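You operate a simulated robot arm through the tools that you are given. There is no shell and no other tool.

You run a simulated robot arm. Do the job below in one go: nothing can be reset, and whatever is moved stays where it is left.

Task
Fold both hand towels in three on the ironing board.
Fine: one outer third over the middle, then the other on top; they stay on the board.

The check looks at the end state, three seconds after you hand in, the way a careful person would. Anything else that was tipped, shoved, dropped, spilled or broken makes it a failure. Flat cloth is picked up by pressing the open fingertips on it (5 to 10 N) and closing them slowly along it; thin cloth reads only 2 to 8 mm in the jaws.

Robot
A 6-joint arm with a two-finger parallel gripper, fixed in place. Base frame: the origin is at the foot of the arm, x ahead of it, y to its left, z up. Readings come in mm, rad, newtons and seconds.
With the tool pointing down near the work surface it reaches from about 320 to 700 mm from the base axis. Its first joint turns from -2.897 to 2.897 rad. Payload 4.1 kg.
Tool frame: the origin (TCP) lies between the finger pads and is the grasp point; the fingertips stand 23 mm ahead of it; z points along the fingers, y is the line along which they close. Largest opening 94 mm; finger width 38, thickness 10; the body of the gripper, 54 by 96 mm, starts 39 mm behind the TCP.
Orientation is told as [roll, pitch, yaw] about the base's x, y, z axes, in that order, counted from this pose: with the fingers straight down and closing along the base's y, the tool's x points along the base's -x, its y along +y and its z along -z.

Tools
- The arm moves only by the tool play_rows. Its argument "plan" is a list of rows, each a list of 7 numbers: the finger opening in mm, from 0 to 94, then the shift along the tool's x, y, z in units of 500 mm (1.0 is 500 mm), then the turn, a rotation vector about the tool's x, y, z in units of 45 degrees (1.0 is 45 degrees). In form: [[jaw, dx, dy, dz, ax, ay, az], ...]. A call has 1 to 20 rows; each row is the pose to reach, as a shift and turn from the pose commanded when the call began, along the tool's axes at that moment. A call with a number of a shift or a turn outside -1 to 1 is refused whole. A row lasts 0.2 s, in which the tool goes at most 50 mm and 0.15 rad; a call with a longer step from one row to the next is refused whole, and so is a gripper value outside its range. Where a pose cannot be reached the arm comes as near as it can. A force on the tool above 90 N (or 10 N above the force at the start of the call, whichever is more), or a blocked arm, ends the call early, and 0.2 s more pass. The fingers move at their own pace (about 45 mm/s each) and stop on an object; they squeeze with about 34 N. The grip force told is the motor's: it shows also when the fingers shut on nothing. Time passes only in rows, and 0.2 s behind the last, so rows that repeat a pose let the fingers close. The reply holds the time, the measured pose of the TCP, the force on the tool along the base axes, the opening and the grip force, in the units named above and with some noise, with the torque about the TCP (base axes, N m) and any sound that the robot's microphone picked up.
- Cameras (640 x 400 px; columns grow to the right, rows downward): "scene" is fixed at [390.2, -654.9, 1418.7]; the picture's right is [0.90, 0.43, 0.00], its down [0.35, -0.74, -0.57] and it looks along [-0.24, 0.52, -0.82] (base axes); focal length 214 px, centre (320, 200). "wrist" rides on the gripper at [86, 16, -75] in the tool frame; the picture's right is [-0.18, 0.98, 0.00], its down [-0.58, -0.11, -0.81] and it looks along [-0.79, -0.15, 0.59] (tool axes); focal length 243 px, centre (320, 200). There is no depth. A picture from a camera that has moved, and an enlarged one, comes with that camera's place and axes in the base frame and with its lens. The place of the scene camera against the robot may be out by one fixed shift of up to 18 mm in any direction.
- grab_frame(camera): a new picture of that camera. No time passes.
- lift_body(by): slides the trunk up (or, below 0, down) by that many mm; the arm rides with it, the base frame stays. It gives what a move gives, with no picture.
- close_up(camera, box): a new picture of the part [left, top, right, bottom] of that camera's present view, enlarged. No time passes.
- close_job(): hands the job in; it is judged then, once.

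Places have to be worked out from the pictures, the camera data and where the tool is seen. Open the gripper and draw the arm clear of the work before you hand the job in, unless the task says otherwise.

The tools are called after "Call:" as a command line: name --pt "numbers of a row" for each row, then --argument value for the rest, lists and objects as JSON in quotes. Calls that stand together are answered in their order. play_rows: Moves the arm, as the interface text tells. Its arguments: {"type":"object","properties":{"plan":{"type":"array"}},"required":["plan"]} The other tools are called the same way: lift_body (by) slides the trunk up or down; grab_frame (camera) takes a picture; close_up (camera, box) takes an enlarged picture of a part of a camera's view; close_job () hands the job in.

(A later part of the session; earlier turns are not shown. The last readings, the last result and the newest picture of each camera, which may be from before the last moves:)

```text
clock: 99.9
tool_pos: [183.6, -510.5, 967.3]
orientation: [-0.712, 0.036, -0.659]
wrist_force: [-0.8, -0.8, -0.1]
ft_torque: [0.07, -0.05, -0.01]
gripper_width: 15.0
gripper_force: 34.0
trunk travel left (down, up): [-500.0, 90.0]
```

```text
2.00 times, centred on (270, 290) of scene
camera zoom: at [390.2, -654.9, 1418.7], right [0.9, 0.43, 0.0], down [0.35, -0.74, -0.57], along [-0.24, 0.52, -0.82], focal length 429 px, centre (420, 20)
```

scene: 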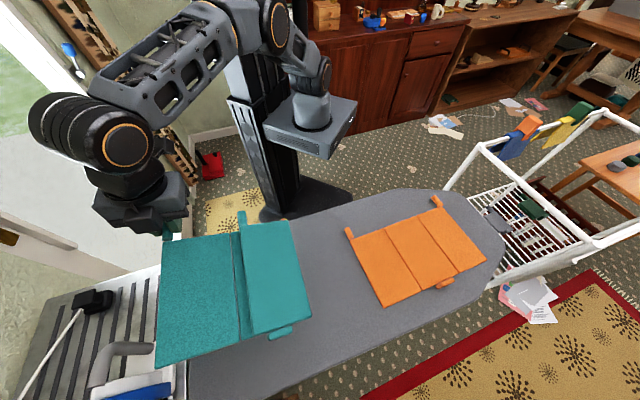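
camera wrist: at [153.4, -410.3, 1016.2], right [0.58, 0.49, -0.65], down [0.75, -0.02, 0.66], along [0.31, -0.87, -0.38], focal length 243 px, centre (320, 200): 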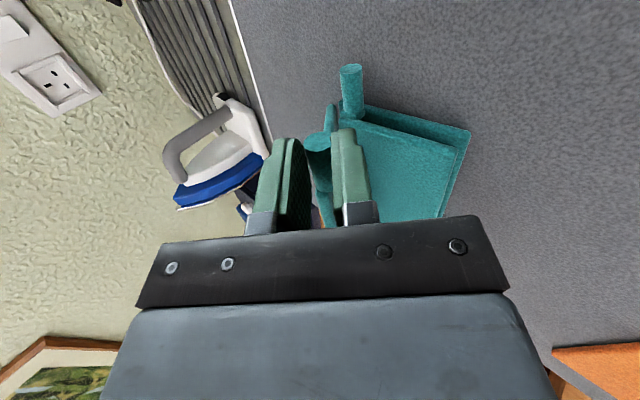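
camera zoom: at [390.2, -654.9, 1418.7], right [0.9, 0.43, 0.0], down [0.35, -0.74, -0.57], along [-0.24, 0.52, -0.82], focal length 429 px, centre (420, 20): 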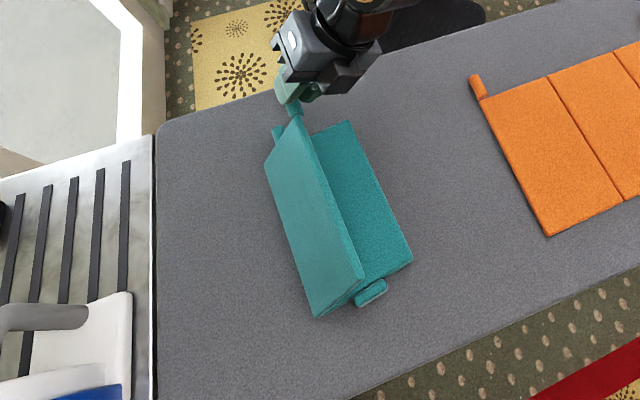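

The towel follows rigidly. I drag it another ~45 mm right, slightly outward, and rotate it back ~8.5° to square with the board.

Call:
play_rows --pt "0 -0.005 0.011 -0.0095 0 0.0206 0.0238" --pt "0 -0.0103 0.0219 -0.0189 0 0.0411 0.0477" --pt "0 -0.0155 0.0329 -0.0284 0 0.0617 0.0715" --pt "0 -0.0207 0.0438 -0.0378 0 0.0822 0.0953" --pt "0 -0.0258 0.0548 -0.0473 0 0.1028 0.1192" --pt "0 -0.031 0.0657 -0.0567 0 0.1233 0.143"

Call:
grab_frame --camera "wrist"

Call:
close_up --camera "scene" --box '[170, 190, 370, 390]'

```text
clock: 101.3
tool_pos: [218.6, -484.4, 967.0]
orientation: [-0.719, 0.036, -0.81]
wrist_force: [-0.1, 0.2, -0.2]
ft_torque: [-0.03, -0.06, -0.02]
gripper_width: 15.1
gripper_force: 33.7
trunk travel left (down, up): [-500.0, 90.0]
```

```text
taken
camera wrist: at [206.0, -381.1, 1015.1], right [0.65, 0.4, -0.65], down [0.74, -0.13, 0.66], along [0.18, -0.91, -0.38], focal length 243 px, centre (320, 200)
```

wrist: 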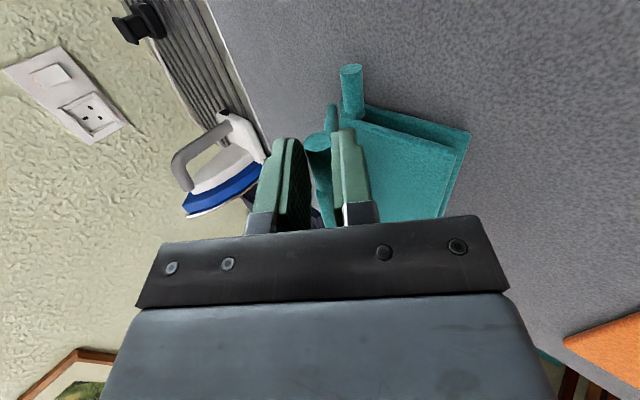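

```text
2.00 times, centred on (270, 290) of scene
camera zoom: at [390.2, -654.9, 1418.7], right [0.9, 0.43, 0.0], down [0.35, -0.74, -0.57], along [-0.24, 0.52, -0.82], focal length 429 px, centre (420, 20)
```

zoom: 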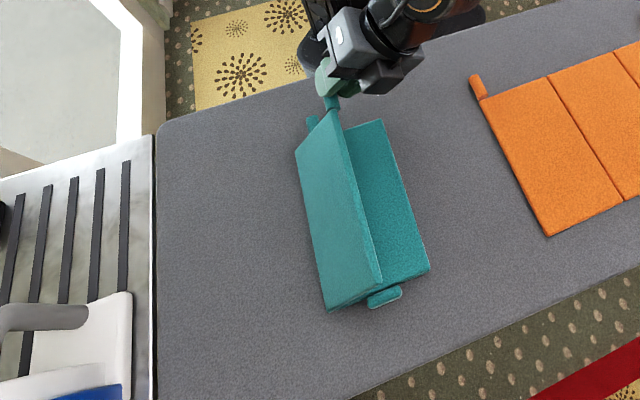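

The towel is back in a good spot. Holding the rod, I now swing the left third back (counter-fold) 20° about its seam and check the towel stays put.

Call:
play_rows --pt "0 0 -0.0193 0.0042 -0.1111 0 0" --pt "0 0 -0.0382 0.0101 -0.2222 0 0" --pt "0 0 -0.0565 0.0177 -0.3333 0 0" --pt "0 0 -0.0741 0.0267 -0.4444 0 0"

Call:
close_up --camera "scene" --box '[170, 190, 370, 390]'

Call:
grab_frame --camera "wrist"

```text
clock: 102.3
tool_pos: [193.9, -510.2, 984.6]
orientation: [-0.369, 0.032, -0.807]
wrist_force: [0.5, 5.5, 22.8]
ft_torque: [-0.27, 0.11, 0.02]
gripper_width: 15.2
gripper_force: 34.0
trunk travel left (down, up): [-500.0, 90.0]
```

```text
2.00 times, centred on (270, 290) of scene
camera zoom: at [390.2, -654.9, 1418.7], right [0.9, 0.43, 0.0], down [0.35, -0.74, -0.57], along [-0.24, 0.52, -0.82], focal length 429 px, centre (420, 20)
```

zoom: 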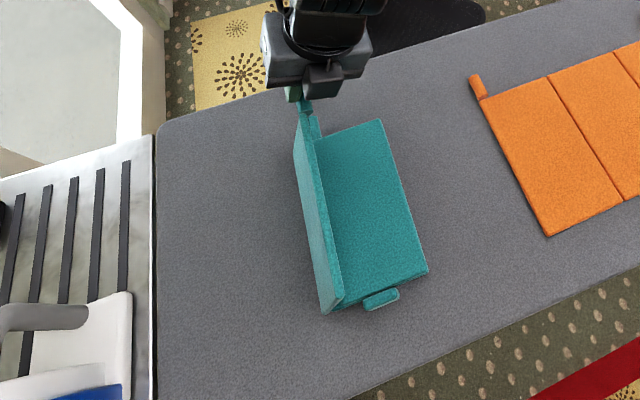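

```text
taken
camera wrist: at [166.7, -420.4, 1050.6], right [0.78, 0.51, -0.36], down [0.56, -0.31, 0.77], along [0.28, -0.8, -0.52], focal length 243 px, centre (320, 200)
```

wrist: 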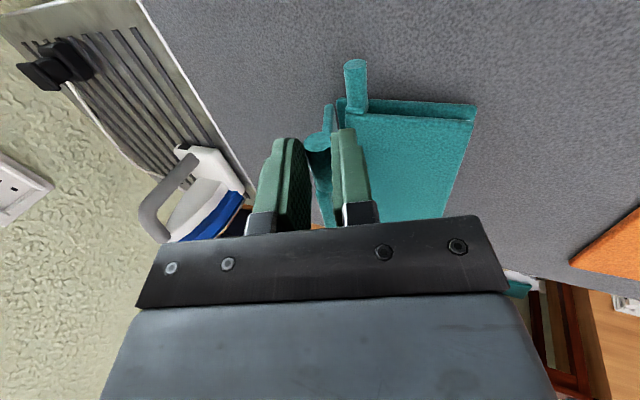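

It rotates properly (~102° now) but I'm pressing 23 N down, so I raise 4 mm and continue 30° with a slightly larger radius.

Call:
play_rows --pt "0 0 -0.0029 -0.0075 0 0 0" --pt "0 0 -0.0228 -0.003 -0.1111 0 0" --pt "0 0 -0.0423 0.0033 -0.2222 0 0" --pt "0 0 -0.0612 0.0112 -0.3333 0 0" --pt "0 0 -0.0793 0.0207 -0.4444 0 0" --pt "0 0 -0.0965 0.0317 -0.5556 0 0" --pt "0 0 -0.1127 0.0443 -0.6667 0 0"

Call:
close_up --camera "scene" --box '[170, 190, 370, 390]'

```text
clock: 103.9
tool_pos: [147.7, -553.7, 987.4]
orientation: [0.148, 0.024, -0.809]
wrist_force: [-9.2, -7.3, 43.2]
ft_torque: [-0.94, -0.6, -0.27]
gripper_width: 15.5
gripper_force: 33.9
trunk travel left (down, up): [-500.0, 90.0]
```

```text
2.00 times, centred on (270, 290) of scene
camera zoom: at [390.2, -654.9, 1418.7], right [0.9, 0.43, 0.0], down [0.35, -0.74, -0.57], along [-0.24, 0.52, -0.82], focal length 429 px, centre (420, 20)
```

zoom: 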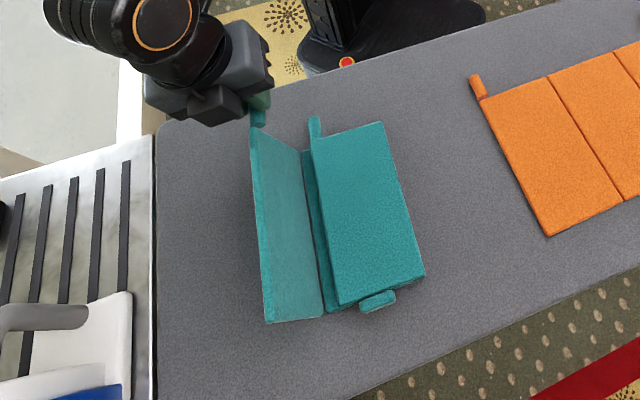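

The compression rose to 43 N, so something in my radius is off. I check where the rod sits in the jaws.

Call:
grab_frame --camera "wrist"

Call:
close_up --camera "wrist" --box '[220, 90, 420, 240]'

```text
taken
camera wrist: at [93.3, -488.4, 1064.9], right [0.83, 0.53, 0.14], down [0.25, -0.59, 0.77], along [0.49, -0.6, -0.63], focal length 243 px, centre (320, 200)
```

wrist: 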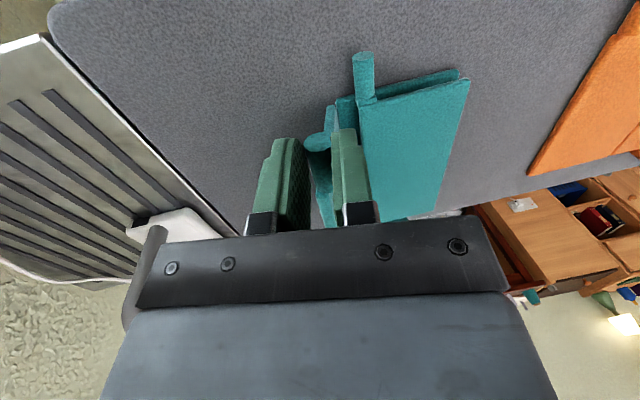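

```text
2.67 times, centred on (320, 165) of wrist
camera zoom: at [93.3, -488.4, 1064.9], right [0.83, 0.53, 0.14], down [0.25, -0.59, 0.77], along [0.49, -0.6, -0.63], focal length 647 px, centre (320, 293)
```

zoom: 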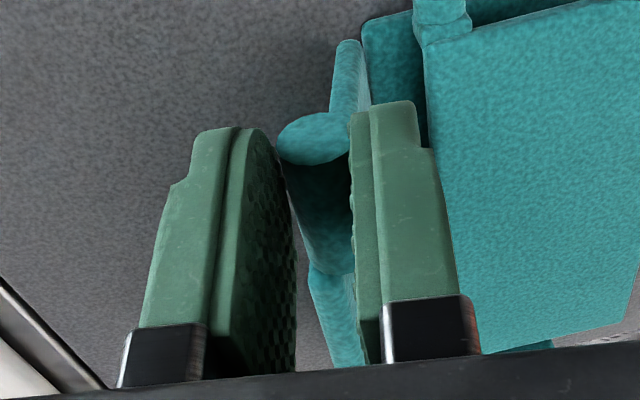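

The rod is near the fingertips (~21 mm ahead of the TCP), which explains the mis-set hinge distance. I raise 5 mm to relieve the compression and check.

Call:
play_rows --pt "0 0 0.0008 -0.005 0 0 0" --pt "0 0 0.0015 -0.0099 0 0 0"

```text
clock: 104.5
tool_pos: [149.0, -551.2, 986.4]
orientation: [0.153, 0.034, -0.807]
wrist_force: [-6.1, -5.2, 28.0]
ft_torque: [-0.6, -0.29, -0.26]
gripper_width: 15.4
gripper_force: 33.8
trunk travel left (down, up): [-500.0, 90.0]
```

Force dropped to 28 N. I raise a further 8 mm.

Call:
play_rows --pt "0 0 0.0012 -0.008 0 0 0" --pt "0 0 0.0024 -0.0158 0 0 0"

Call:
close_up --camera "wrist" --box '[220, 90, 420, 240]'

```text
clock: 105.1
tool_pos: [151.3, -551.6, 989.9]
orientation: [0.161, 0.044, -0.807]
wrist_force: [0.2, -0.4, -1.3]
ft_torque: [0.08, 0.22, 0.0]
gripper_width: 15.3
gripper_force: 35.0
trunk travel left (down, up): [-500.0, 90.0]
```

```text
2.67 times, centred on (320, 165) of wrist
camera zoom: at [96.6, -488.6, 1069.4], right [0.83, 0.53, 0.15], down [0.25, -0.61, 0.75], along [0.49, -0.59, -0.64], focal length 647 px, centre (320, 293)
```

zoom: 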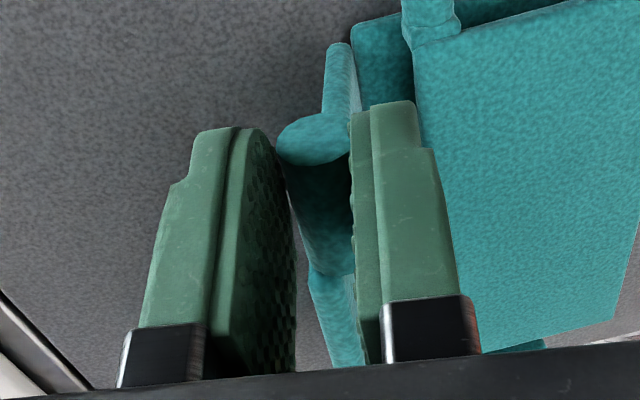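

Free now (−1.3 N). With the corrected hinge vector I swing another 20° to about 52°.

Call:
play_rows --pt "0 0 -0.0214 0.0024 -0.1111 0 0" --pt "0 0 -0.0424 0.0067 -0.2222 0 0" --pt "0 0 -0.063 0.0127 -0.3333 0 0" --pt "0 0 -0.083 0.0206 -0.4444 0 0"

Call:
close_up --camera "scene" --box '[170, 190, 370, 390]'

```text
clock: 106.1
tool_pos: [120.3, -580.0, 978.3]
orientation: [0.505, 0.036, -0.809]
wrist_force: [-0.5, -1.3, -0.6]
ft_torque: [0.09, 0.17, -0.07]
gripper_width: 15.1
gripper_force: 33.9
trunk travel left (down, up): [-500.0, 90.0]
```

```text
2.00 times, centred on (270, 290) of scene
camera zoom: at [390.2, -654.9, 1418.7], right [0.9, 0.43, 0.0], down [0.35, -0.74, -0.57], along [-0.24, 0.52, -0.82], focal length 429 px, centre (420, 20)
```

zoom: 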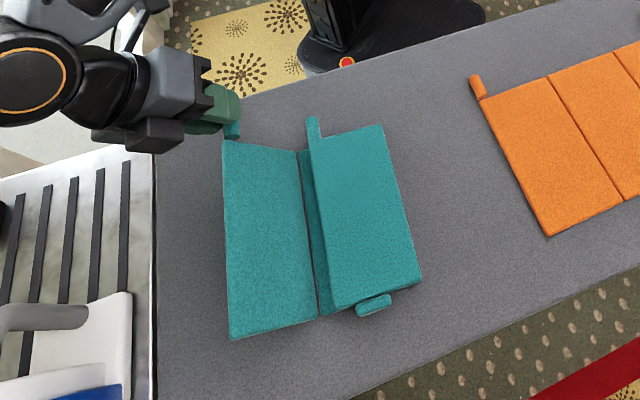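

Left third is at ~50° and stays there. I open, slide out toward the base, rise, and go to a vertical viewing pose over the right rod.

Call:
play_rows --pt "25 0 0 0 0 0 0" --pt "36 0 0 0 0 0 0" --pt "38 0 0 0 0 0 0" --pt "38 0.05 0 0 0 0 0" --pt "38 0.1 0 0 0 0 0" --pt "38 0.1 0.029 -0.0525 0 0 0" --pt "38 0.1 0.058 -0.105 0 0 0" --pt "38 0.09 0.0965 -0.0838 0.16 0 0" --pt "38 0.075 0.1368 -0.0614 0.32 0 0" --pt "38 0.06 0.177 -0.039 0.48 0 0" --pt "38 0.05 0.2157 -0.0177 0.644 0 0" --pt "38 0.05 0.2157 -0.0177 0.644 0 0"

Call:
grab_frame --camera "wrist"

Call:
close_up --camera "scene" --box '[170, 190, 370, 390]'

```text
clock: 108.7
tool_pos: [171.5, -500.2, 1038.5]
orientation: [-0.005, 0.036, -0.808]
wrist_force: [0.7, 0.1, -0.9]
ft_torque: [0.02, 0.03, -0.01]
gripper_width: 38.0
gripper_force: 0.1
trunk travel left (down, up): [-500.0, 90.0]
```

```text
taken
camera wrist: at [126.5, -428.7, 1115.1], right [0.84, 0.55, -0.01], down [0.34, -0.52, 0.78], along [0.42, -0.66, -0.62], focal length 243 px, centre (320, 200)
```

wrist: 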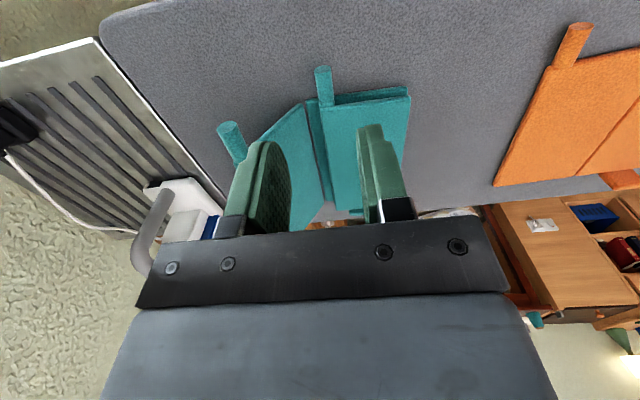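

```text
2.00 times, centred on (270, 290) of scene
camera zoom: at [390.2, -654.9, 1418.7], right [0.9, 0.43, 0.0], down [0.35, -0.74, -0.57], along [-0.24, 0.52, -0.82], focal length 429 px, centre (420, 20)
```

zoom: 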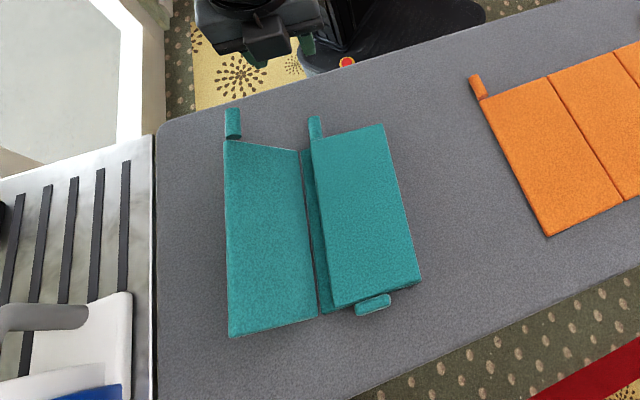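

Clean release. I zoom to locate the right rod and the seams.

Call:
close_up --camera "wrist" --box '[210, 50, 420, 180]'

```text
3.05 times, centred on (315, 115) of wrist
camera zoom: at [126.5, -428.7, 1115.1], right [0.84, 0.55, -0.01], down [0.34, -0.52, 0.78], along [0.42, -0.66, -0.62], focal length 739 px, centre (335, 459)
```

zoom: 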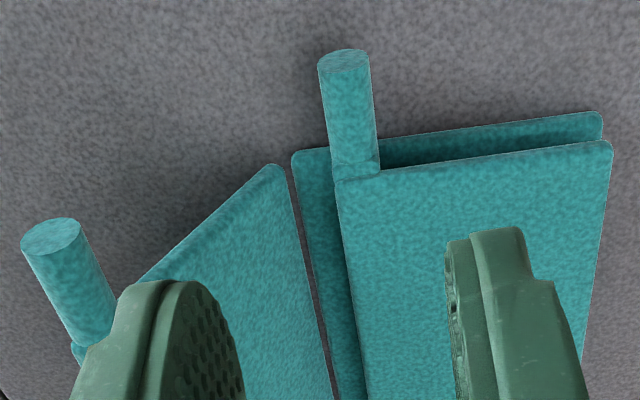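

Right rod: cap ≈(183.5,-514.3), towel yaw ≈-48°. I square the tool and descend over this rod to ~15 mm above grip height.

Call:
play_rows --pt "40 -0.03 0.002 0.04 -0.019 -0.013 0.02" --pt "40 -0.0636 0.0044 0.09 -0.0378 -0.0267 0.04" --pt "40 -0.0636 0.0044 0.16 -0.0378 -0.0267 0.04" --pt "40 -0.0636 0.0044 0.22 -0.0378 -0.0267 0.04" --pt "40 -0.0636 0.0044 0.25 -0.0378 -0.0267 0.04" --pt "40 -0.0636 0.0044 0.267 -0.0378 -0.0267 0.04" --pt "40 -0.0636 0.0044 0.267 -0.0378 -0.0267 0.04"

Call:
grab_frame --camera "wrist"

```text
clock: 110.3
tool_pos: [191.3, -518.9, 904.3]
orientation: [0.03, 0.016, -0.837]
wrist_force: [0.0, 0.8, 0.3]
ft_torque: [0.01, 0.0, 0.01]
gripper_width: 39.8
gripper_force: 0.0
trunk travel left (down, up): [-500.0, 90.0]
```

```text
taken
camera wrist: at [145.2, -446.7, 979.4], right [0.85, 0.52, 0.02], down [0.3, -0.53, 0.79], along [0.42, -0.67, -0.61], focal length 243 px, centre (320, 200)
```

wrist: 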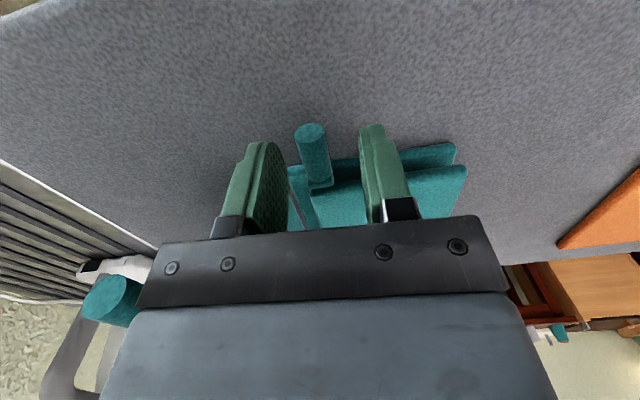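

Rod is 22.6 mm ahead, 4 mm off-centre. I shift, descend 12 mm and close on it.

Call:
play_rows --pt "40 -0.004 -0.008 0.006 0 0 0" --pt "40 -0.007 -0.008 0.014 0 0 0" --pt "40 -0.007 -0.008 0.02 0 0 0" --pt "40 -0.007 -0.008 0.025 0 0 0" --pt "30 -0.007 -0.008 0.025 0 0 0" --pt "24 -0.007 -0.008 0.025 0 0 0" --pt "18 -0.007 -0.008 0.025 0 0 0" --pt "12 -0.007 -0.008 0.025 0 0 0" --pt "4 -0.007 -0.008 0.025 0 0 0" --pt "0 -0.007 -0.008 0.025 0 0 0"

Call:
grab_frame --camera "wrist"

```text
clock: 112.5
tool_pos: [190.7, -523.4, 890.9]
orientation: [0.027, 0.016, -0.841]
wrist_force: [0.4, -0.6, -0.2]
ft_torque: [0.0, 0.05, -0.21]
gripper_width: 15.3
gripper_force: 33.9
trunk travel left (down, up): [-500.0, 90.0]
```

```text
taken
camera wrist: at [145.1, -451.0, 966.7], right [0.85, 0.52, 0.02], down [0.3, -0.53, 0.79], along [0.42, -0.67, -0.61], focal length 243 px, centre (320, 200)
```

wrist: 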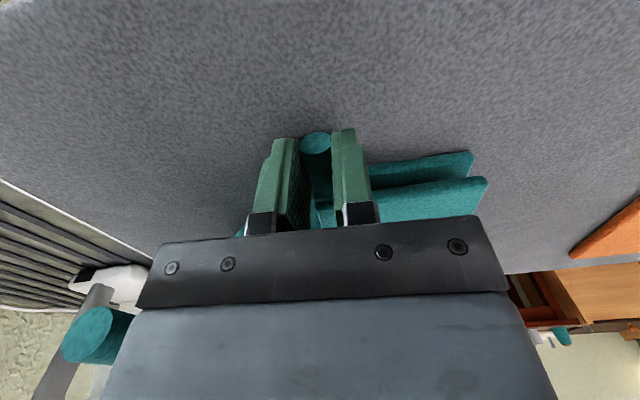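

Right rod gripped. I swing the right third open (up off the middle) 16° and check.

Call:
play_rows --pt "0 0 0.0028 -0.0119 0.0889 0 0" --pt "0 0 0.0064 -0.0236 0.1778 0 0" --pt "0 0 0.0108 -0.035 0.2667 0 0" --pt "0 0 0.016 -0.0461 0.3556 0 0"

Call:
close_up --camera "scene" --box '[170, 190, 370, 390]'

Call:
grab_frame --camera "wrist"

```text
clock: 113.5
tool_pos: [196.4, -520.3, 913.6]
orientation: [-0.25, 0.017, -0.84]
wrist_force: [-0.1, 1.0, -0.2]
ft_torque: [0.09, 0.09, 0.06]
gripper_width: 15.3
gripper_force: 33.8
trunk travel left (down, up): [-500.0, 90.0]
```

```text
2.00 times, centred on (270, 290) of scene
camera zoom: at [390.2, -654.9, 1418.7], right [0.9, 0.43, 0.0], down [0.35, -0.74, -0.57], along [-0.24, 0.52, -0.82], focal length 429 px, centre (420, 20)
```

zoom: 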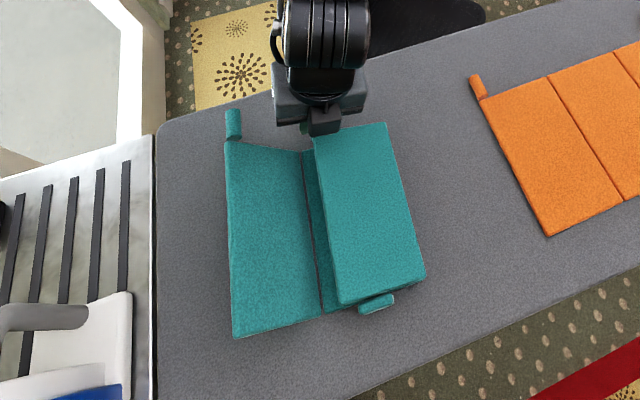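

```text
taken
camera wrist: at [165.9, -432.9, 982.6], right [0.83, 0.5, -0.25], down [0.47, -0.38, 0.8], along [0.31, -0.78, -0.55], focal length 243 px, centre (320, 200)
```

wrist: 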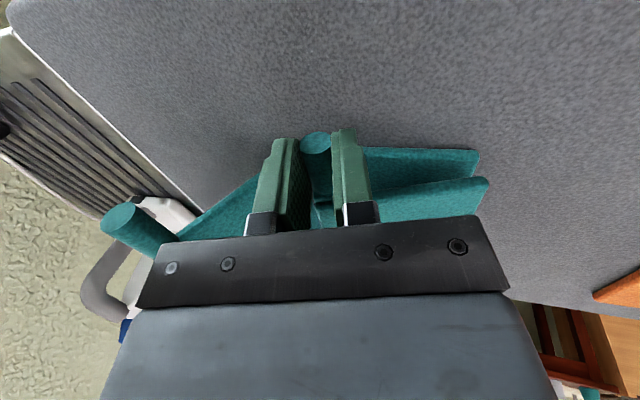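

Working with no load. I continue 40° in one slow call.

Call:
play_rows --pt "0 0 0.0028 -0.0119 0.0889 0 0" --pt "0 0 0.0064 -0.0236 0.1778 0 0" --pt "0 0 0.0108 -0.035 0.2667 0 0" --pt "0 0 0.016 -0.0461 0.3556 0 0" --pt "0 0 0.022 -0.0568 0.4444 0 0" --pt "0 0 0.0287 -0.067 0.5333 0 0" --pt "0 0 0.0361 -0.0768 0.6222 0 0" --pt "0 0 0.0442 -0.086 0.7111 0 0" --pt "0 0 0.0528 -0.0946 0.8 0 0" --pt "0 0 0.0621 -0.1026 0.8889 0 0"

Call:
close_up --camera "scene" --box '[170, 190, 370, 390]'

```text
clock: 115.7
tool_pos: [229.2, -490.9, 956.6]
orientation: [-0.95, 0.018, -0.838]
wrist_force: [-0.2, -0.2, -0.5]
ft_torque: [0.01, -0.02, 0.12]
gripper_width: 15.2
gripper_force: 34.4
trunk travel left (down, up): [-500.0, 90.0]
```

```text
2.00 times, centred on (270, 290) of scene
camera zoom: at [390.2, -654.9, 1418.7], right [0.9, 0.43, 0.0], down [0.35, -0.74, -0.57], along [-0.24, 0.52, -0.82], focal length 429 px, centre (420, 20)
```

zoom: 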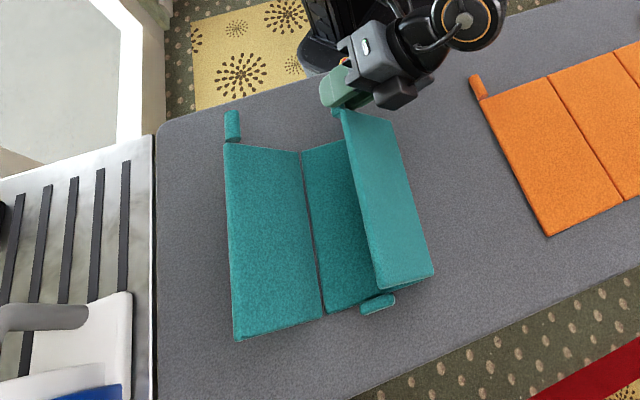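

Right third is at ~124°. Another 34° to about vertical.

Call:
play_rows --pt "0 0 0.0028 -0.0119 0.0889 0 0" --pt "0 0 0.0064 -0.0236 0.1778 0 0" --pt "0 0 0.0108 -0.035 0.2667 0 0" --pt "0 0 0.016 -0.0461 0.3556 0 0" --pt "0 0 0.022 -0.0568 0.4444 0 0" --pt "0 0 0.0287 -0.067 0.5333 0 0" --pt "0 0 0.0361 -0.0768 0.6222 0 0" --pt "0 0 0.0442 -0.086 0.7111 0 0" --pt "0 0 0.0485 -0.0903 0.7556 0 0"

Call:
close_up --camera "scene" --box '[170, 190, 370, 390]'

Call:
grab_frame --camera "wrist"

```text
clock: 117.7
tool_pos: [267.2, -456.8, 963.3]
orientation: [-1.546, 0.017, -0.838]
wrist_force: [0.2, 0.0, -0.3]
ft_torque: [-0.15, -0.13, -0.11]
gripper_width: 15.2
gripper_force: 33.9
trunk travel left (down, up): [-500.0, 90.0]
```

```text
2.00 times, centred on (270, 290) of scene
camera zoom: at [390.2, -654.9, 1418.7], right [0.9, 0.43, 0.0], down [0.35, -0.74, -0.57], along [-0.24, 0.52, -0.82], focal length 429 px, centre (420, 20)
```

zoom: 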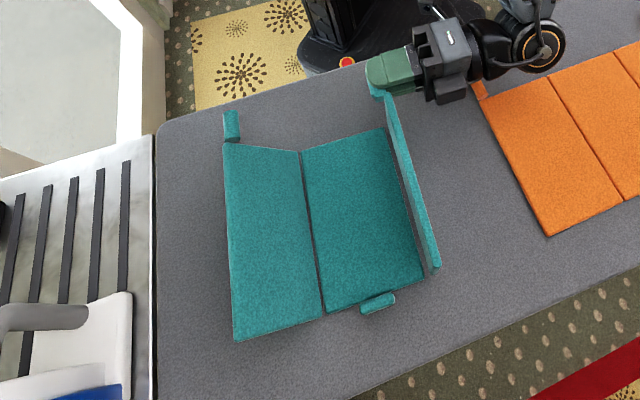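

```text
taken
camera wrist: at [265.0, -342.5, 949.8], right [0.13, -0.11, -0.99], down [0.99, 0.1, 0.12], along [0.09, -0.99, 0.12], focal length 243 px, centre (320, 200)
```

wrist: 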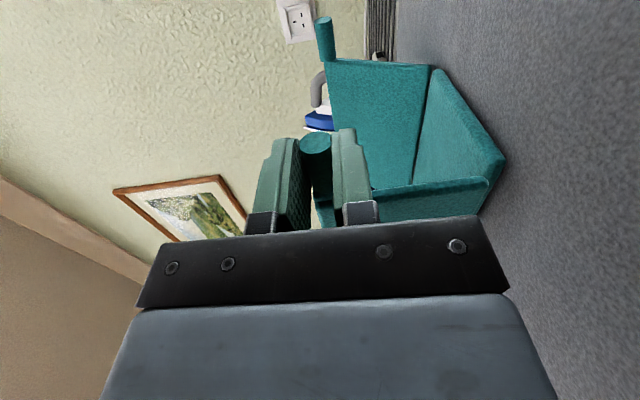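

The right third stands upright. I open, slide out toward the base, rise, and begin turning the tool back for a re-grip from above.

Call:
play_rows --pt "25 0 0 0 0 0 0" --pt "36 0 0 0 0 0 0" --pt "36 0 0 0 0 0 0" --pt "36 0.05 0 0 0 0 0" --pt "36 0.1 0 0 0 0 0" --pt "36 0.13 -0.05 0 0 0 0" --pt "36 0.13 -0.13 0 0 0 0" --pt "36 0.13 -0.2 0 -0.12 0 0" --pt "36 0.13 -0.2 0 -0.3 0 0" --pt "36 0.13 -0.2 0 -0.48 0 0" --pt "36 0.13 -0.2 0 -0.66 0 0" --pt "36 0.13 -0.2 0 -0.83 0 0" --pt "36 0.13 -0.2 0 -1.0 0 0"

Call:
close_up --camera "scene" --box '[170, 190, 370, 390]'

```text
clock: 120.5
tool_pos: [221.1, -411.7, 1063.4]
orientation: [-0.755, 0.016, -0.839]
wrist_force: [-0.2, -0.3, 0.6]
ft_torque: [0.0, 0.0, 0.03]
gripper_width: 36.0
gripper_force: 0.1
trunk travel left (down, up): [-500.0, 90.0]
```

```text
2.00 times, centred on (270, 290) of scene
camera zoom: at [390.2, -654.9, 1418.7], right [0.9, 0.43, 0.0], down [0.35, -0.74, -0.57], along [-0.24, 0.52, -0.82], focal length 429 px, centre (420, 20)
```

zoom: 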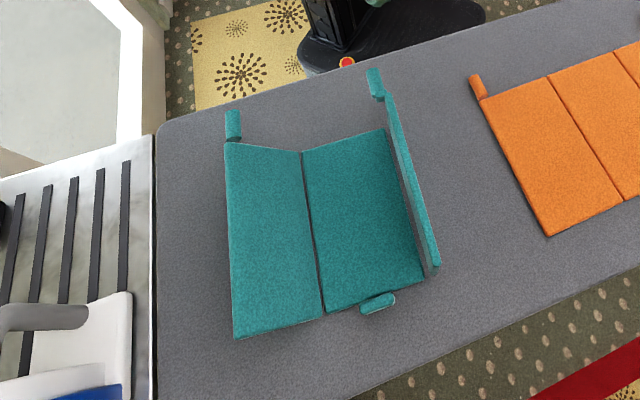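

Right third stands alone. I rotate the tool on through vertical to a 30° lean the other way and approach the right rod from above.

Call:
play_rows --pt "40 -0.0103 -0.0014 0.0095 -0.167 0 0" --pt "40 -0.0207 -0.0029 0.019 -0.333 0 0" --pt "40 -0.031 -0.0043 0.0285 -0.5 0 0" --pt "40 -0.0413 -0.0057 0.038 -0.667 0 0" --pt "40 -0.0517 -0.0072 0.0475 -0.833 0 0" --pt "40 -0.062 -0.0086 0.057 -1.0 0 0"

Call:
play_rows --pt "40 -0.0167 -0.01 0.0097 -0.1555 0 0" --pt "40 -0.0333 -0.02 0.0193 -0.311 0 0" --pt "40 -0.05 -0.03 0.029 -0.4665 0 0" --pt "40 -0.0666 -0.04 0.0386 -0.622 0 0" --pt "40 -0.0666 -0.04 0.0386 -0.622 0 0"

Call:
grab_frame --camera "wrist"

```text
clock: 121.9
tool_pos: [226.4, -449.8, 1044.2]
orientation: [0.028, 0.016, -0.84]
wrist_force: [-0.6, 0.4, -0.3]
ft_torque: [0.02, 0.0, 0.0]
gripper_width: 39.9
gripper_force: 0.0
trunk travel left (down, up): [-500.0, 90.0]
```

```text
clock: 123.1
tool_pos: [234.9, -487.6, 1024.3]
orientation: [0.518, 0.016, -0.839]
wrist_force: [0.0, 0.0, -0.3]
ft_torque: [-0.01, 0.01, -0.06]
gripper_width: 39.9
gripper_force: 0.0
trunk travel left (down, up): [-500.0, 90.0]
```

```text
taken
camera wrist: at [160.3, -439.5, 1098.2], right [0.76, 0.43, 0.48], down [0.03, -0.77, 0.64], along [0.65, -0.47, -0.6], focal length 243 px, centre (320, 200)
```

wrist: 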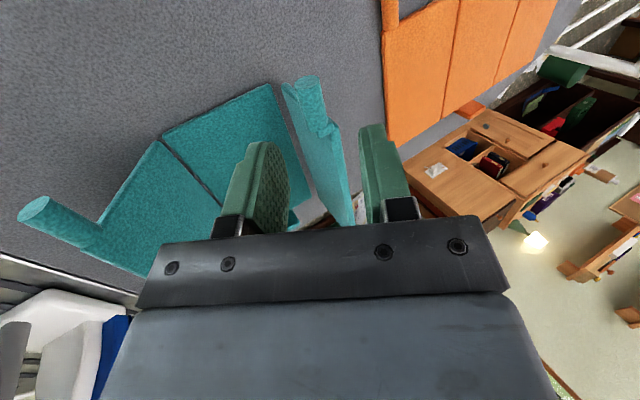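

The rod appears slightly skewed relative to the tool; I zoom to measure it better.

Call:
close_up --camera "wrist" --box '[230, 60, 400, 180]'

```text
3.33 times, centred on (315, 120) of wrist
camera zoom: at [160.3, -439.5, 1098.2], right [0.76, 0.43, 0.48], down [0.03, -0.77, 0.64], along [0.65, -0.47, -0.6], focal length 809 px, centre (337, 467)
```

zoom: 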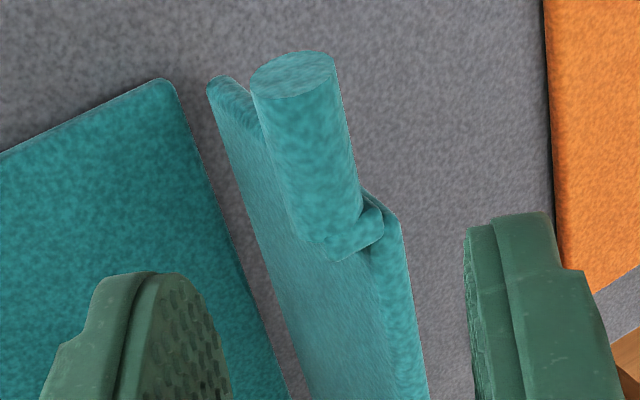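

Skew is only ~4°. I correct it, shift 4 mm, and advance 50 mm onto the rod, then close.

Call:
play_rows --pt "40 0.006 -0.008 0.02 0 0 -0.04" --pt "40 0.006 -0.008 0.05 0 0 -0.08" --pt "40 0.006 -0.008 0.08 0 0 -0.08" --pt "40 0.006 -0.008 0.1 0 0 -0.08" --pt "32 0.006 -0.008 0.1 0 0 -0.08" --pt "25 0.006 -0.008 0.1 0 0 -0.08" --pt "19 0.006 -0.008 0.1 0 0 -0.08" --pt "12 0.006 -0.008 0.1 0 0 -0.08" --pt "4 0.006 -0.008 0.1 0 0 -0.08" --pt "0 0.006 -0.008 0.1 0 0 -0.08"

Call:
grab_frame --camera "wrist"

Call:
close_up --camera "scene" --box '[170, 190, 370, 390]'

```text
clock: 125.3
tool_pos: [248.1, -470.4, 980.3]
orientation: [0.517, -0.012, -0.786]
wrist_force: [0.3, -0.3, -1.0]
ft_torque: [0.21, 0.16, -0.08]
gripper_width: 15.3
gripper_force: 34.3
trunk travel left (down, up): [-500.0, 90.0]
```

```text
taken
camera wrist: at [169.4, -424.3, 1050.1], right [0.73, 0.48, 0.49], down [0.06, -0.75, 0.66], along [0.68, -0.45, -0.58], focal length 243 px, centre (320, 200)
```

wrist: 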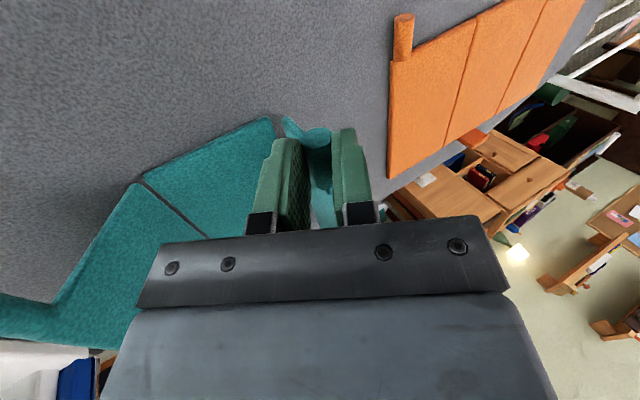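

```text
2.00 times, centred on (270, 290) of scene
camera zoom: at [390.2, -654.9, 1418.7], right [0.9, 0.43, 0.0], down [0.35, -0.74, -0.57], along [-0.24, 0.52, -0.82], focal length 429 px, centre (420, 20)
```

zoom: 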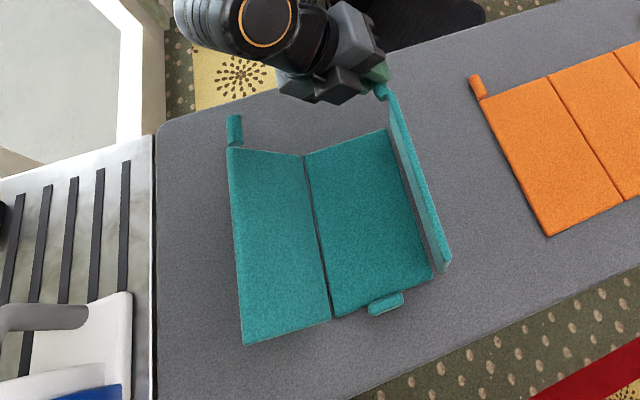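

The rod is held only at the tips (~20 mm ahead). I reopen, advance 9 mm and re-close for a secure grip.

Call:
play_rows --pt "28 0 0 0 0 0 0" --pt "32 0 0 0.004 0 0 0" --pt "32 0 0 0.012 0 0 0" --pt "32 0 0 0.018 0 0 0" --pt "24 0 0 0.018 0 0 0" --pt "18 0 0 0.018 0 0 0" --pt "12 0 0 0.018 0 0 0" --pt "4 0 0 0.018 0 0 0" --pt "0 0 0 0.018 0 0 0"

Call:
grab_frame --camera "wrist"

```text
clock: 127.3
tool_pos: [249.0, -468.3, 972.2]
orientation: [0.517, -0.013, -0.786]
wrist_force: [-0.2, 0.6, 0.4]
ft_torque: [0.16, 0.15, -0.11]
gripper_width: 15.3
gripper_force: 34.1
trunk travel left (down, up): [-500.0, 90.0]
```

```text
taken
camera wrist: at [172.2, -422.0, 1042.9], right [0.73, 0.48, 0.49], down [0.06, -0.75, 0.66], along [0.68, -0.45, -0.58], focal length 243 px, centre (320, 200)
```

wrist: 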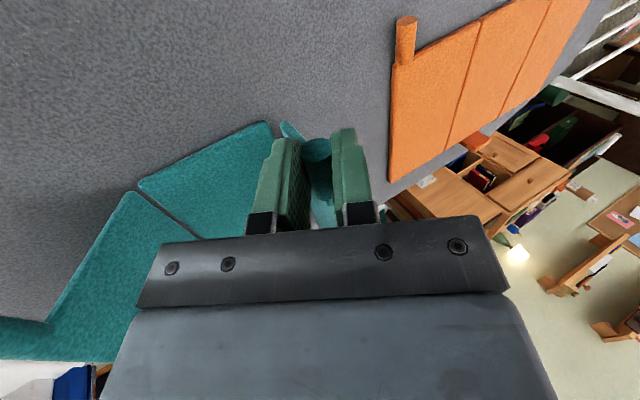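

Secure grip now. I swing the right third further open by 20° and check forces.

Call:
play_rows --pt "0 0 0.0146 0.0091 0.1111 0 0" --pt "0 0 0.0284 0.0195 0.2222 0 0" --pt "0 0 0.0412 0.031 0.3333 0 0" --pt "0 0 0.0529 0.0436 0.4444 0 0"

Call:
close_up --camera "scene" --box '[170, 190, 370, 390]'

```text
clock: 128.3
tool_pos: [275.1, -441.5, 967.5]
orientation: [0.165, -0.018, -0.785]
wrist_force: [5.0, 3.7, 16.3]
ft_torque: [-0.15, -0.32, 0.11]
gripper_width: 15.2
gripper_force: 33.6
trunk travel left (down, up): [-500.0, 90.0]
```

```text
2.00 times, centred on (270, 290) of scene
camera zoom: at [390.2, -654.9, 1418.7], right [0.9, 0.43, 0.0], down [0.35, -0.74, -0.57], along [-0.24, 0.52, -0.82], focal length 429 px, centre (420, 20)
```

zoom: 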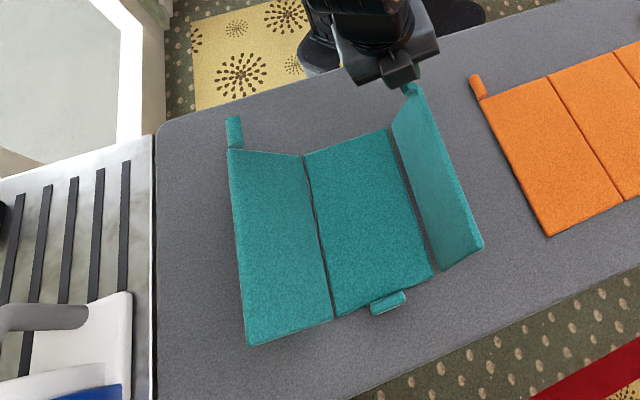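

Right third at ~67°, pressing 16 N; I raise 4 mm and continue 25° more to ~42°.

Call:
play_rows --pt "0 0 0.0014 -0.0078 0 0 0" --pt "0 0 0.0167 0.0015 0.1111 0 0" --pt "0 0 0.0311 0.012 0.2222 0 0" --pt "0 0 0.0446 0.0238 0.3333 0 0" --pt "0 0 0.0568 0.0368 0.4444 0 0" --pt "0 0 0.068 0.0506 0.5556 0 0"

Call:
close_up --camera "scene" --box '[170, 190, 370, 390]'

```text
clock: 129.7
tool_pos: [300.4, -417.2, 946.5]
orientation: [-0.271, -0.014, -0.783]
wrist_force: [1.2, 1.1, 0.3]
ft_torque: [0.15, 0.1, 0.04]
gripper_width: 15.4
gripper_force: 34.8
trunk travel left (down, up): [-500.0, 90.0]
```

```text
2.00 times, centred on (270, 290) of scene
camera zoom: at [390.2, -654.9, 1418.7], right [0.9, 0.43, 0.0], down [0.35, -0.74, -0.57], along [-0.24, 0.52, -0.82], focal length 429 px, centre (420, 20)
```

zoom: 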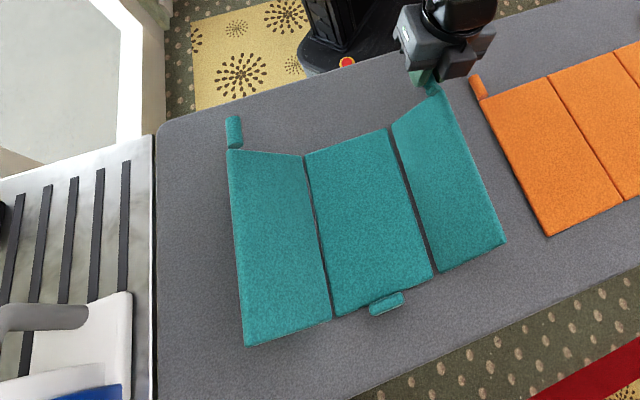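

Right third now leans open at ~42° and the left at ~48°. I release the right rod, withdraw and rise.

Call:
play_rows --pt "25 0 0 0 0 0 0" --pt "36 0 0 0 0 0 0" --pt "36 0 0 0 0 0 0" --pt "36 0.05 0 0 0 0 0" --pt "36 0.1 0 0 0 0 0" --pt "36 0.12 -0.016 -0.058 0 0 0" --pt "36 0.12 -0.032 -0.116 0 0 0" --pt "36 0.12 -0.048 -0.1735 0 0 0"

Call:
play_rows --pt "40 -0.0128 -0.0655 0.0196 -0.125 0 0.005" --pt "40 -0.0255 -0.131 0.0393 -0.25 0 0.01" --pt "40 -0.0383 -0.1965 0.0589 -0.375 0 0.015" --pt "40 -0.051 -0.262 0.0785 -0.5 0 0.02" --pt "40 -0.0638 -0.3275 0.0981 -0.625 0 0.025" --pt "40 -0.0765 -0.393 0.1178 -0.75 0 0.03" --pt "40 -0.0893 -0.4585 0.1374 -0.875 0 0.035" --pt "40 -0.102 -0.524 0.157 -1.0 0 0.04" --pt "40 -0.102 -0.524 0.157 -1.0 0 0.04"

Call:
grab_frame --camera "wrist"

Call:
close_up --camera "scene" --box '[170, 190, 370, 390]'

```text
clock: 131.5
tool_pos: [257.7, -374.2, 1035.2]
orientation: [-0.27, -0.013, -0.784]
wrist_force: [0.3, 0.8, 0.3]
ft_torque: [0.01, 0.0, 0.04]
gripper_width: 35.9
gripper_force: 0.1
trunk travel left (down, up): [-500.0, 90.0]
```

```text
clock: 133.5
tool_pos: [101.9, -584.7, 1027.2]
orientation: [0.519, -0.01, -0.815]
wrist_force: [0.3, 0.1, 0.2]
ft_torque: [0.0, 0.02, 0.02]
gripper_width: 40.1
gripper_force: 0.0
out of reach, approached as far as the arm can: row 8, 9
trunk travel left (down, up): [-500.0, 90.0]
```

```text
taken
camera wrist: at [26.1, -536.4, 1098.7], right [0.74, 0.45, 0.49], down [0.03, -0.76, 0.65], along [0.67, -0.47, -0.58], focal length 243 px, centre (320, 200)
```

wrist: 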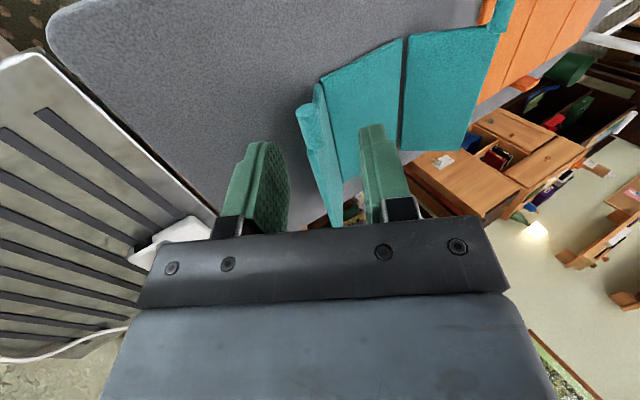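

```text
2.00 times, centred on (270, 290) of scene
camera zoom: at [390.2, -654.9, 1418.7], right [0.9, 0.43, 0.0], down [0.35, -0.74, -0.57], along [-0.24, 0.52, -0.82], focal length 429 px, centre (420, 20)
```

zoom: 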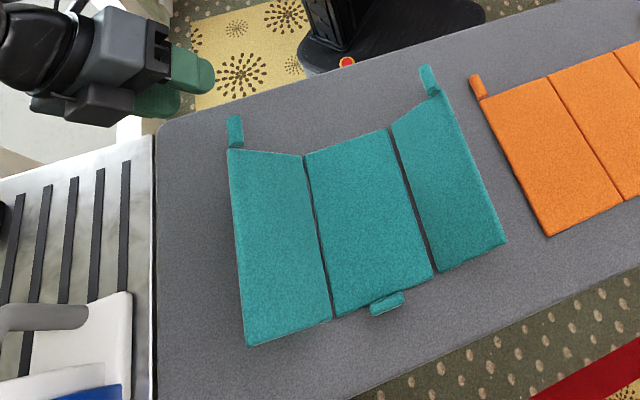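

I'm at the reach edge but the rod is visible ~57 mm ahead. Advancing brings me back inward; I move onto the rod and close.

Call:
play_rows --pt "40 0 -0.006 0.02 0 0 0" --pt "40 0 -0.011 0.045 0 0 0" --pt "40 -0.007 -0.011 0.07 0 0 0" --pt "40 -0.014 -0.011 0.085 0 0 0" --pt "40 -0.014 -0.011 0.09 0 0 0"

Call:
grab_frame --camera "wrist"

Call:
close_up --camera "wrist" --box '[220, 80, 420, 240]'

```text
clock: 134.7
tool_pos: [119.9, -578.2, 985.1]
orientation: [0.516, -0.01, -0.815]
wrist_force: [1.0, 0.7, 0.0]
ft_torque: [-0.01, -0.01, 0.01]
gripper_width: 40.1
gripper_force: 0.0
trunk travel left (down, up): [-500.0, 90.0]
```

```text
taken
camera wrist: at [44.8, -530.1, 1055.9], right [0.74, 0.46, 0.49], down [0.04, -0.76, 0.65], along [0.67, -0.47, -0.58], focal length 243 px, centre (320, 200)
```

wrist: 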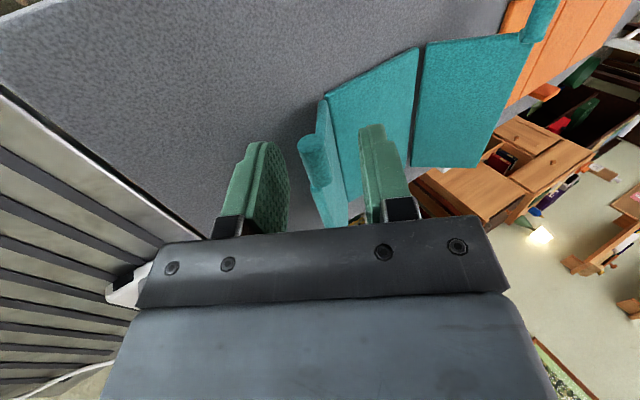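

```text
2.50 times, centred on (320, 160) of wrist
camera zoom: at [44.8, -530.1, 1055.9], right [0.74, 0.46, 0.49], down [0.04, -0.76, 0.65], along [0.67, -0.47, -0.58], focal length 606 px, centre (320, 300)
```

zoom: 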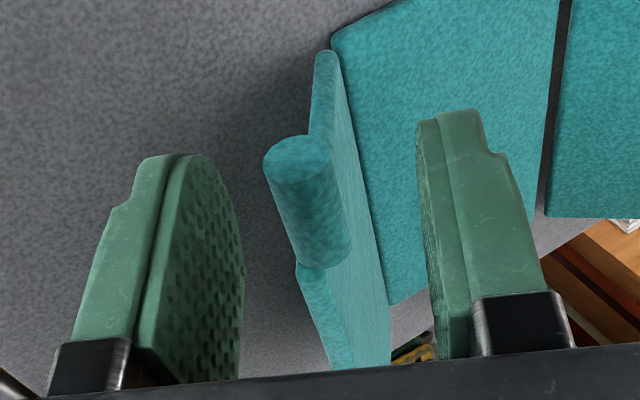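

The rod is still ~18 mm deeper and ~12 mm farther out. I shift accordingly and look before closing.

Call:
play_rows --pt "40 -0.01 -0.005 0.012 0 0 0" --pt "40 -0.02 -0.01 0.024 0 0 0" --pt "40 -0.024 -0.01 0.036 0 0 0" --pt "40 -0.024 -0.01 0.036 0 0 0"

Call:
close_up --camera "wrist" --box '[220, 80, 420, 240]'

```text
clock: 135.7
tool_pos: [131.2, -582.8, 966.9]
orientation: [0.515, -0.011, -0.815]
wrist_force: [-0.1, 1.0, 0.6]
ft_torque: [-0.01, 0.01, 0.0]
gripper_width: 39.8
gripper_force: 0.0
trunk travel left (down, up): [-500.0, 90.0]
```

```text
2.50 times, centred on (320, 160) of wrist
camera zoom: at [56.6, -535.6, 1038.0], right [0.74, 0.46, 0.49], down [0.04, -0.76, 0.65], along [0.67, -0.47, -0.58], focal length 606 px, centre (320, 300)
```

zoom: 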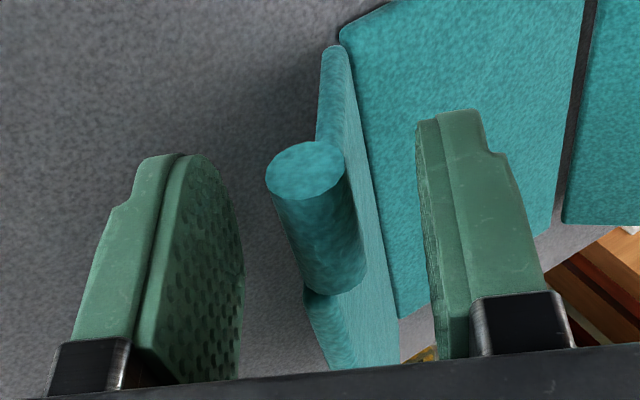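

About 9 mm deeper still. I advance 9 mm, 6 mm outward, and close.

Call:
play_rows --pt "40 -0.006 -0.003 0.008 0 0 0" --pt "40 -0.012 -0.005 0.018 0 0 0" --pt "32 -0.012 -0.005 0.018 0 0 0" --pt "25 -0.012 -0.005 0.018 0 0 0" --pt "19 -0.012 -0.005 0.018 0 0 0" --pt "12 -0.012 -0.005 0.018 0 0 0" --pt "4 -0.012 -0.005 0.018 0 0 0" --pt "0 -0.012 -0.005 0.018 0 0 0"

Call:
close_up --camera "wrist" --box '[220, 80, 420, 240]'

Call:
close_up --camera "scene" --box '[170, 190, 370, 390]'

```text
clock: 137.5
tool_pos: [138.9, -586.9, 959.0]
orientation: [0.516, -0.009, -0.816]
wrist_force: [0.6, 2.3, 1.5]
ft_torque: [-0.09, -0.38, 0.42]
gripper_width: 15.4
gripper_force: 33.8
trunk travel left (down, up): [-500.0, 90.0]
```

```text
2.50 times, centred on (320, 160) of wrist
camera zoom: at [62.5, -538.6, 1029.5], right [0.74, 0.46, 0.49], down [0.04, -0.76, 0.65], along [0.67, -0.47, -0.58], focal length 606 px, centre (320, 300)
```

zoom: 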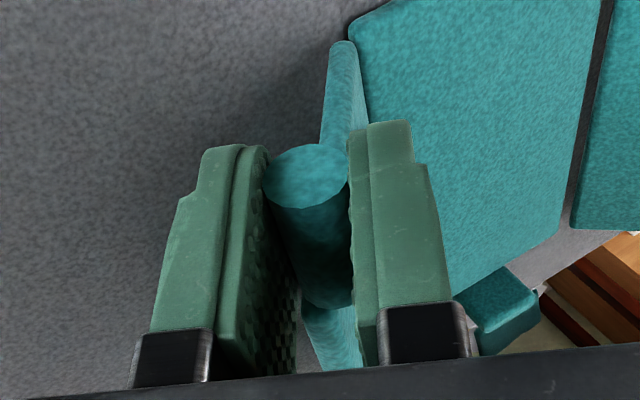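

```text
2.00 times, centred on (270, 290) of scene
camera zoom: at [390.2, -654.9, 1418.7], right [0.9, 0.43, 0.0], down [0.35, -0.74, -0.57], along [-0.24, 0.52, -0.82], focal length 429 px, centre (420, 20)
```

zoom: 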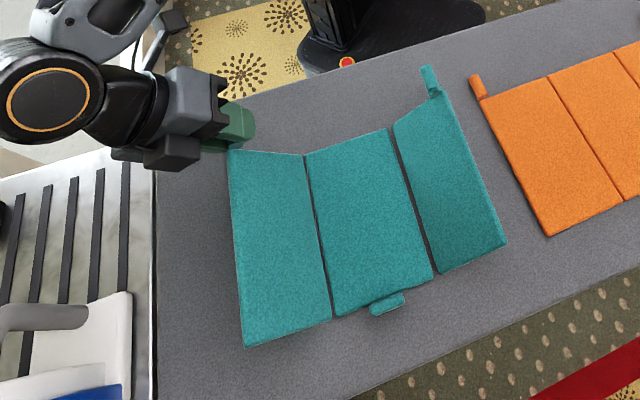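

Secure grip on the left rod. I fold the left third up 20° about its seam and check forces.

Call:
play_rows --pt "0 0 0.0194 -0.0007 0.1111 0 0" --pt "0 0 0.0388 0.0002 0.2222 0 0" --pt "0 0 0.058 0.0029 0.3333 0 0" --pt "0 0 0.077 0.0072 0.4444 0 0"

Call:
close_up --camera "scene" --box '[170, 190, 370, 390]'

```text
clock: 138.5
tool_pos: [163.8, -562.1, 973.5]
orientation: [0.167, -0.01, -0.815]
wrist_force: [-0.5, 0.8, 1.1]
ft_torque: [-0.16, -0.32, 0.3]
gripper_width: 15.3
gripper_force: 33.8
trunk travel left (down, up): [-500.0, 90.0]
```

```text
2.00 times, centred on (270, 290) of scene
camera zoom: at [390.2, -654.9, 1418.7], right [0.9, 0.43, 0.0], down [0.35, -0.74, -0.57], along [-0.24, 0.52, -0.82], focal length 429 px, centre (420, 20)
```

zoom: 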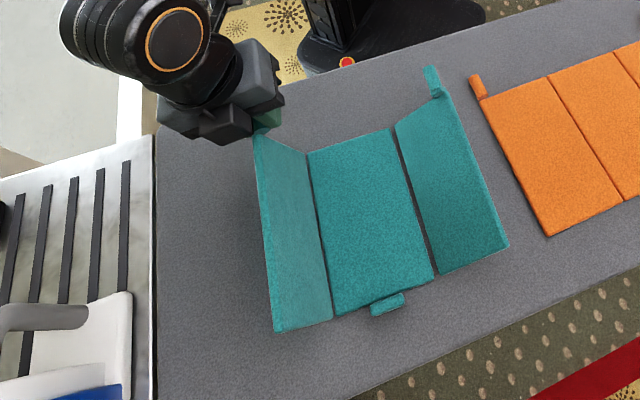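

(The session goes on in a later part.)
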